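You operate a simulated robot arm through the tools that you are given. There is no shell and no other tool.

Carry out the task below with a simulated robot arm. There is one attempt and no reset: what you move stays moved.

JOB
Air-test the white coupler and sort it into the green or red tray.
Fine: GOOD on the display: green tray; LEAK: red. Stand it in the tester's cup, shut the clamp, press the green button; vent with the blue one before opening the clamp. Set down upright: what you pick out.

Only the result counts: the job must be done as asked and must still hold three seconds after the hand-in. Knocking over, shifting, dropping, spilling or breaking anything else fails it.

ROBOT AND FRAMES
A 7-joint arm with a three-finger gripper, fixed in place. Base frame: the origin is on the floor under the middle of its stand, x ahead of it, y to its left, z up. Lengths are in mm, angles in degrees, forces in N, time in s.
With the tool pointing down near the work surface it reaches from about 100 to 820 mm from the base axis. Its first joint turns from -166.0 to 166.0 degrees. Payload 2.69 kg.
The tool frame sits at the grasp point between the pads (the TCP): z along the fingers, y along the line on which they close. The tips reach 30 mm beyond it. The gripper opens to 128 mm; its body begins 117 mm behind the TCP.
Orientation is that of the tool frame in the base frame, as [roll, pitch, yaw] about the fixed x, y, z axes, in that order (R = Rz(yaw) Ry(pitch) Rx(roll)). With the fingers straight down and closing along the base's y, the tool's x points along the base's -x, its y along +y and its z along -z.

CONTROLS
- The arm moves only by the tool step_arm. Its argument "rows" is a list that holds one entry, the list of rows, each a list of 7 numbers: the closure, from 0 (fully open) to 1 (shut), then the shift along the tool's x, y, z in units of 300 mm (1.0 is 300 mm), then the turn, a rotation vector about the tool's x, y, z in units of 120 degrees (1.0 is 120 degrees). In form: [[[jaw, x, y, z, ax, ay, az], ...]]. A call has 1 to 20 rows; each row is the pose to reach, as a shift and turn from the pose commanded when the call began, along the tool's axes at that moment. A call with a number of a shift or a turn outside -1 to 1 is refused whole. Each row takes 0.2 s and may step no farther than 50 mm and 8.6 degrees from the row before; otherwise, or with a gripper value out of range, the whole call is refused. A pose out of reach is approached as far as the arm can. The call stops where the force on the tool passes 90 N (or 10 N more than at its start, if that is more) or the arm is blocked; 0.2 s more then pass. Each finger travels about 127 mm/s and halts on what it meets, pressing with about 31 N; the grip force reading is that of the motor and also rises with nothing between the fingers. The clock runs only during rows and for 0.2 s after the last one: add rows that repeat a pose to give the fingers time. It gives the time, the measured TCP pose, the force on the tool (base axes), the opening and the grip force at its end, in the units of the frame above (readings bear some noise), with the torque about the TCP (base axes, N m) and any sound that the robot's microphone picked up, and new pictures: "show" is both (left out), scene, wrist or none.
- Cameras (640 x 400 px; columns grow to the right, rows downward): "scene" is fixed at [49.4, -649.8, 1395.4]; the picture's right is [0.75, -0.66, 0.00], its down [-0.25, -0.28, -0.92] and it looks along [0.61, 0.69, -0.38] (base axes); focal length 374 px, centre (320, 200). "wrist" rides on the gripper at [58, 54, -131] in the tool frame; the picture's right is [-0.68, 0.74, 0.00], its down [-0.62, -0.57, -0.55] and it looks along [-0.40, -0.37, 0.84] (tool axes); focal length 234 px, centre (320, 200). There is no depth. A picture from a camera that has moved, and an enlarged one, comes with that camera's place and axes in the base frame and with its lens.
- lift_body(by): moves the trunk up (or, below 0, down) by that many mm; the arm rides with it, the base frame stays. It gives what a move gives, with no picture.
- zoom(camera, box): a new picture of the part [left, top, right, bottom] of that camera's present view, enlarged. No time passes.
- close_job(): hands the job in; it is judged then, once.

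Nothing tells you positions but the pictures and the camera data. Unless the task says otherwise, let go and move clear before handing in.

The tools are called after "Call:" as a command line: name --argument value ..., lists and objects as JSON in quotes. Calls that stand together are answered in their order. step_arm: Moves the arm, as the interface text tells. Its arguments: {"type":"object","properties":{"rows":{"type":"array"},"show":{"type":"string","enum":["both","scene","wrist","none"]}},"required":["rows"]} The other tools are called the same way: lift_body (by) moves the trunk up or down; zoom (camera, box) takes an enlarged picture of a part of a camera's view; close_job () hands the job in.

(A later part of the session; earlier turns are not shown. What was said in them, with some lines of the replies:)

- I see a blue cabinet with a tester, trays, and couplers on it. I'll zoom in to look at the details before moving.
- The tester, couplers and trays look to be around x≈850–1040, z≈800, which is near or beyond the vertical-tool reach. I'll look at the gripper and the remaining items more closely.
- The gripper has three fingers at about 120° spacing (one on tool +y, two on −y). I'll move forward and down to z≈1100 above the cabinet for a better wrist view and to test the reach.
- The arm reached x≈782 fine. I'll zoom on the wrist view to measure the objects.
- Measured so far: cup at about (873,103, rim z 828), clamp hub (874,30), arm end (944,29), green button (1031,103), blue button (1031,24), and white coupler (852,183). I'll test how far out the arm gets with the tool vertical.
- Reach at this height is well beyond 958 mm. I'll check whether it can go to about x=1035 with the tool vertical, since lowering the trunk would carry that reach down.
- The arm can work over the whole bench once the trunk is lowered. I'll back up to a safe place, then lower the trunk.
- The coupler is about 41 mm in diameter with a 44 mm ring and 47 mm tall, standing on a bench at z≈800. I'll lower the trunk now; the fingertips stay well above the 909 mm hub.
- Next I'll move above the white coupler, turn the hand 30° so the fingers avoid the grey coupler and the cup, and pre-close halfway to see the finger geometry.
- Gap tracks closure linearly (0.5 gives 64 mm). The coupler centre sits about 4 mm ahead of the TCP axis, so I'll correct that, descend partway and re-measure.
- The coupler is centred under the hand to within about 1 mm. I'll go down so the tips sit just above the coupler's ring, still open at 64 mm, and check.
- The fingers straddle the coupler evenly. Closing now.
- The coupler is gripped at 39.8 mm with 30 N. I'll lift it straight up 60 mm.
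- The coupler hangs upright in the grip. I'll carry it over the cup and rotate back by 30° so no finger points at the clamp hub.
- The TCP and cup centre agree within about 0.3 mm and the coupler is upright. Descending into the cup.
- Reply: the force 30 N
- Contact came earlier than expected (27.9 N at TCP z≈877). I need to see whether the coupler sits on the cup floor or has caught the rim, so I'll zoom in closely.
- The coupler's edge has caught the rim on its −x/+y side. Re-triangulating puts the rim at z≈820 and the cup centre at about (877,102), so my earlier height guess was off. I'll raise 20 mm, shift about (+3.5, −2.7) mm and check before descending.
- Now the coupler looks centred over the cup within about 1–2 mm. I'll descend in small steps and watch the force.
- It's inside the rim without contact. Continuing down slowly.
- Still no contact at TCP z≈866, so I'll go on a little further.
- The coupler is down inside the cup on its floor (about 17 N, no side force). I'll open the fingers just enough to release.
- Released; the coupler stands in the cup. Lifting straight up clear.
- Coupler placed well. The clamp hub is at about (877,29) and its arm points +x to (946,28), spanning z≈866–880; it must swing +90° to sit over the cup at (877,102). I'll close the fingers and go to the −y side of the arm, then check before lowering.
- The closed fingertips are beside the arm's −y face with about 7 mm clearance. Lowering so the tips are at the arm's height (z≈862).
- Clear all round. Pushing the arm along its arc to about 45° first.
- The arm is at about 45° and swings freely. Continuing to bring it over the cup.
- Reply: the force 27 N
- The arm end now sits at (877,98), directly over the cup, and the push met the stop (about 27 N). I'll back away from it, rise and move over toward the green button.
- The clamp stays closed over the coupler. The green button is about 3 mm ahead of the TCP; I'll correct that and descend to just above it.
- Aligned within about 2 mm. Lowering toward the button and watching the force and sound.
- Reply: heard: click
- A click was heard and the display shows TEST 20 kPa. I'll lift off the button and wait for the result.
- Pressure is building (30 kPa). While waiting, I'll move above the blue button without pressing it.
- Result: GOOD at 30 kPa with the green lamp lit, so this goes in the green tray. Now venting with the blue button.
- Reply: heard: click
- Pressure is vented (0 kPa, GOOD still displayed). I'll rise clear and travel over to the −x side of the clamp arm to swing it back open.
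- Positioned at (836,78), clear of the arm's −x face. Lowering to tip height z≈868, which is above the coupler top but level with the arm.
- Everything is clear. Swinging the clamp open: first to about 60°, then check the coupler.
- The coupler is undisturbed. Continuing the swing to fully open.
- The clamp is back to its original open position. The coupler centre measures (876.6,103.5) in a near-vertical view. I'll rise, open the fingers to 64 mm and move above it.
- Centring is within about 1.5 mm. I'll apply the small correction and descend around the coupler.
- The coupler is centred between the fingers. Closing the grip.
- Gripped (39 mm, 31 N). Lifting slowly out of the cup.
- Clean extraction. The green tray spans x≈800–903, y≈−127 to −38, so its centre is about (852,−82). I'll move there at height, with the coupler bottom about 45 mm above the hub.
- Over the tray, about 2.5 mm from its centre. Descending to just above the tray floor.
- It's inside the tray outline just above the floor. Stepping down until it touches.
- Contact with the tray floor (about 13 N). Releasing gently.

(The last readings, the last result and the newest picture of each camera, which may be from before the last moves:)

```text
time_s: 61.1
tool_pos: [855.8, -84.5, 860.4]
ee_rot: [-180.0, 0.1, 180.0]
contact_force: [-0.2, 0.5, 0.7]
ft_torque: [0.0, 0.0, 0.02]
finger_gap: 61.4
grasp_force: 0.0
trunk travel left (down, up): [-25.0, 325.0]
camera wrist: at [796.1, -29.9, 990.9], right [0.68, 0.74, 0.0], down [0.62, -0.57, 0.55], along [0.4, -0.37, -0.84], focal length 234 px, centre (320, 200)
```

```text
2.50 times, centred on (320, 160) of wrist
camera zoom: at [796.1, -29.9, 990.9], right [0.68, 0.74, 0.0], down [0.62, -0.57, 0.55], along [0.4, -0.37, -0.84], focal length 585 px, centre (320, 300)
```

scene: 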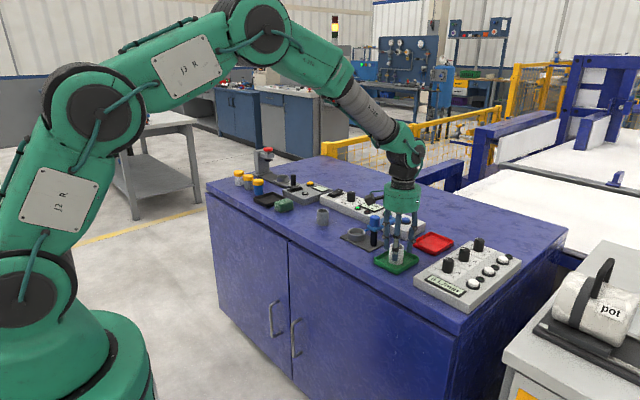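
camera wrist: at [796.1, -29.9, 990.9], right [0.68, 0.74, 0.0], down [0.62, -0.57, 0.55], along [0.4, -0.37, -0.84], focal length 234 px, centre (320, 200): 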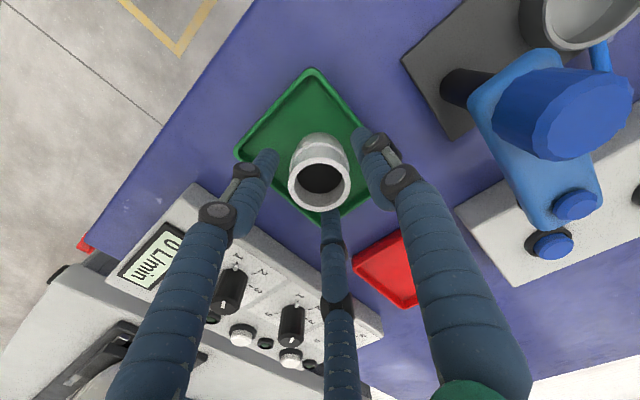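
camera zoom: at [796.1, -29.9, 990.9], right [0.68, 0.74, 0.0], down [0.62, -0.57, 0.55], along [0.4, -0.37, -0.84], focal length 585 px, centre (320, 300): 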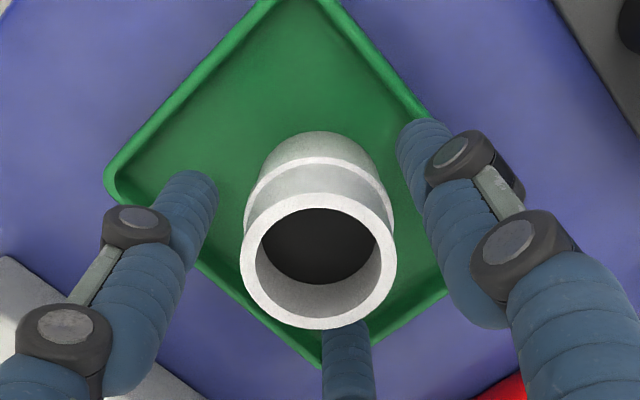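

The coupler is released and stands upright in the green tray. Rising straight up and clear, then backing off.

Call:
step_arm --rows '[[[0.52, 0, 0, -0.06, 0, 0, 0], [0.52, 0, 0, -0.16, 0, 0, 0], [0.52, 0, 0, -0.3, 0, 0, 0], [0.52, 0, 0, -0.45, 0, 0, 0], [0.52, 0, 0, -0.6, 0, 0, 0], [0.52, 0.15, 0, -0.6, 0, 0, 0], [0.52, 0.3, 0, -0.6, 0, 0, 0], [0.52, 0.45, 0, -0.6, 0, 0, 0], [0.52, 0.45, 0, -0.6, 0, 0, 0]]]'

Call:
zoom --camera "scene" --box '[300, 180, 460, 280]'

Call:
zoom --camera "scene" --box '[360, 210, 430, 280]'

```text
time_s: 63.1
tool_pos: [718.5, -84.2, 1041.0]
ee_rot: [-180.0, 0.0, 180.0]
contact_force: [-0.5, -0.3, 0.9]
ft_torque: [0.03, -0.06, 0.03]
finger_gap: 61.3
grasp_force: 0.2
trunk travel left (down, up): [-25.0, 325.0]
camera wrist: at [658.6, -29.7, 1172.8], right [0.68, 0.74, 0.0], down [0.61, -0.57, 0.55], along [0.4, -0.37, -0.84], focal length 234 px, centre (320, 200)
```

scene: 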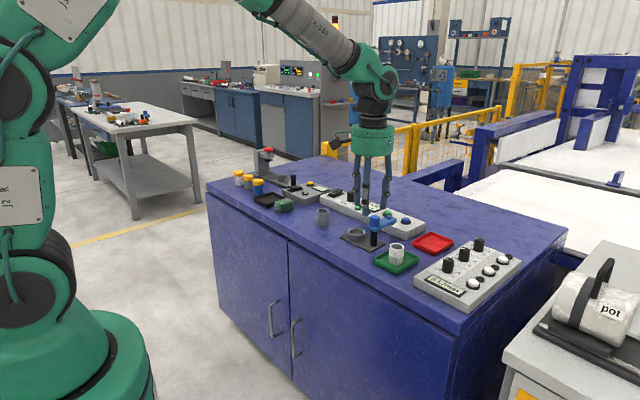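
wrist: 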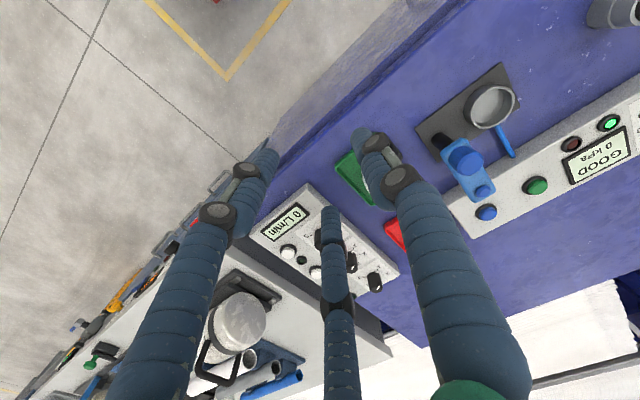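

```text
4.00 times, centred on (380, 230) of scene
camera zoom: at [49.4, -649.8, 1395.4], right [0.75, -0.66, 0.0], down [-0.25, -0.28, -0.92], along [0.61, 0.69, -0.38], focal length 1498 px, centre (80, 80)
```

zoom: 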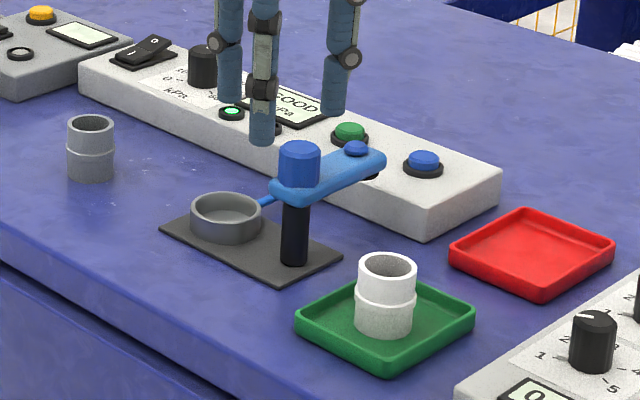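

```text
5.71 times, centred on (395, 245) of scene
camera zoom: at [49.4, -649.8, 1395.4], right [0.75, -0.66, 0.0], down [-0.25, -0.28, -0.92], along [0.61, 0.69, -0.38], focal length 2140 px, centre (-109, -57)
```

zoom: 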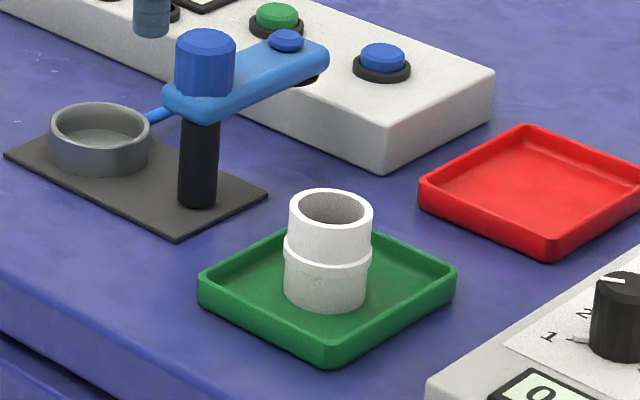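

The white coupler tested GOOD at 30 kPa, was vented, and now stands upright in the green tray. The clamp is open, everything else is where it was, and the hand is clear, so I'm handing the job in.

Call:
close_job

```text
The job is handed in.
```

The white coupler tested GOOD at 30 kPa, so I stood it upright in the green tray and handed the job in.

- **Test:** I stood the coupler in the cup, shut the clamp and pressed the green button. The display went from TEST to GOOD and the green lamp lit.
- **Vent:** I pressed the blue button and the display dropped to 0 kPa before I opened the clamp.
- **First try at the cup:** on the first descent the coupler caught the cup's rim, at about 28 N. I raised it, shifted a few millimetres and seated it properly on the second try.
- **Final state:** in the last pictures nothing else looked knocked over or moved. The clamp was back where it started and the hand was clear.
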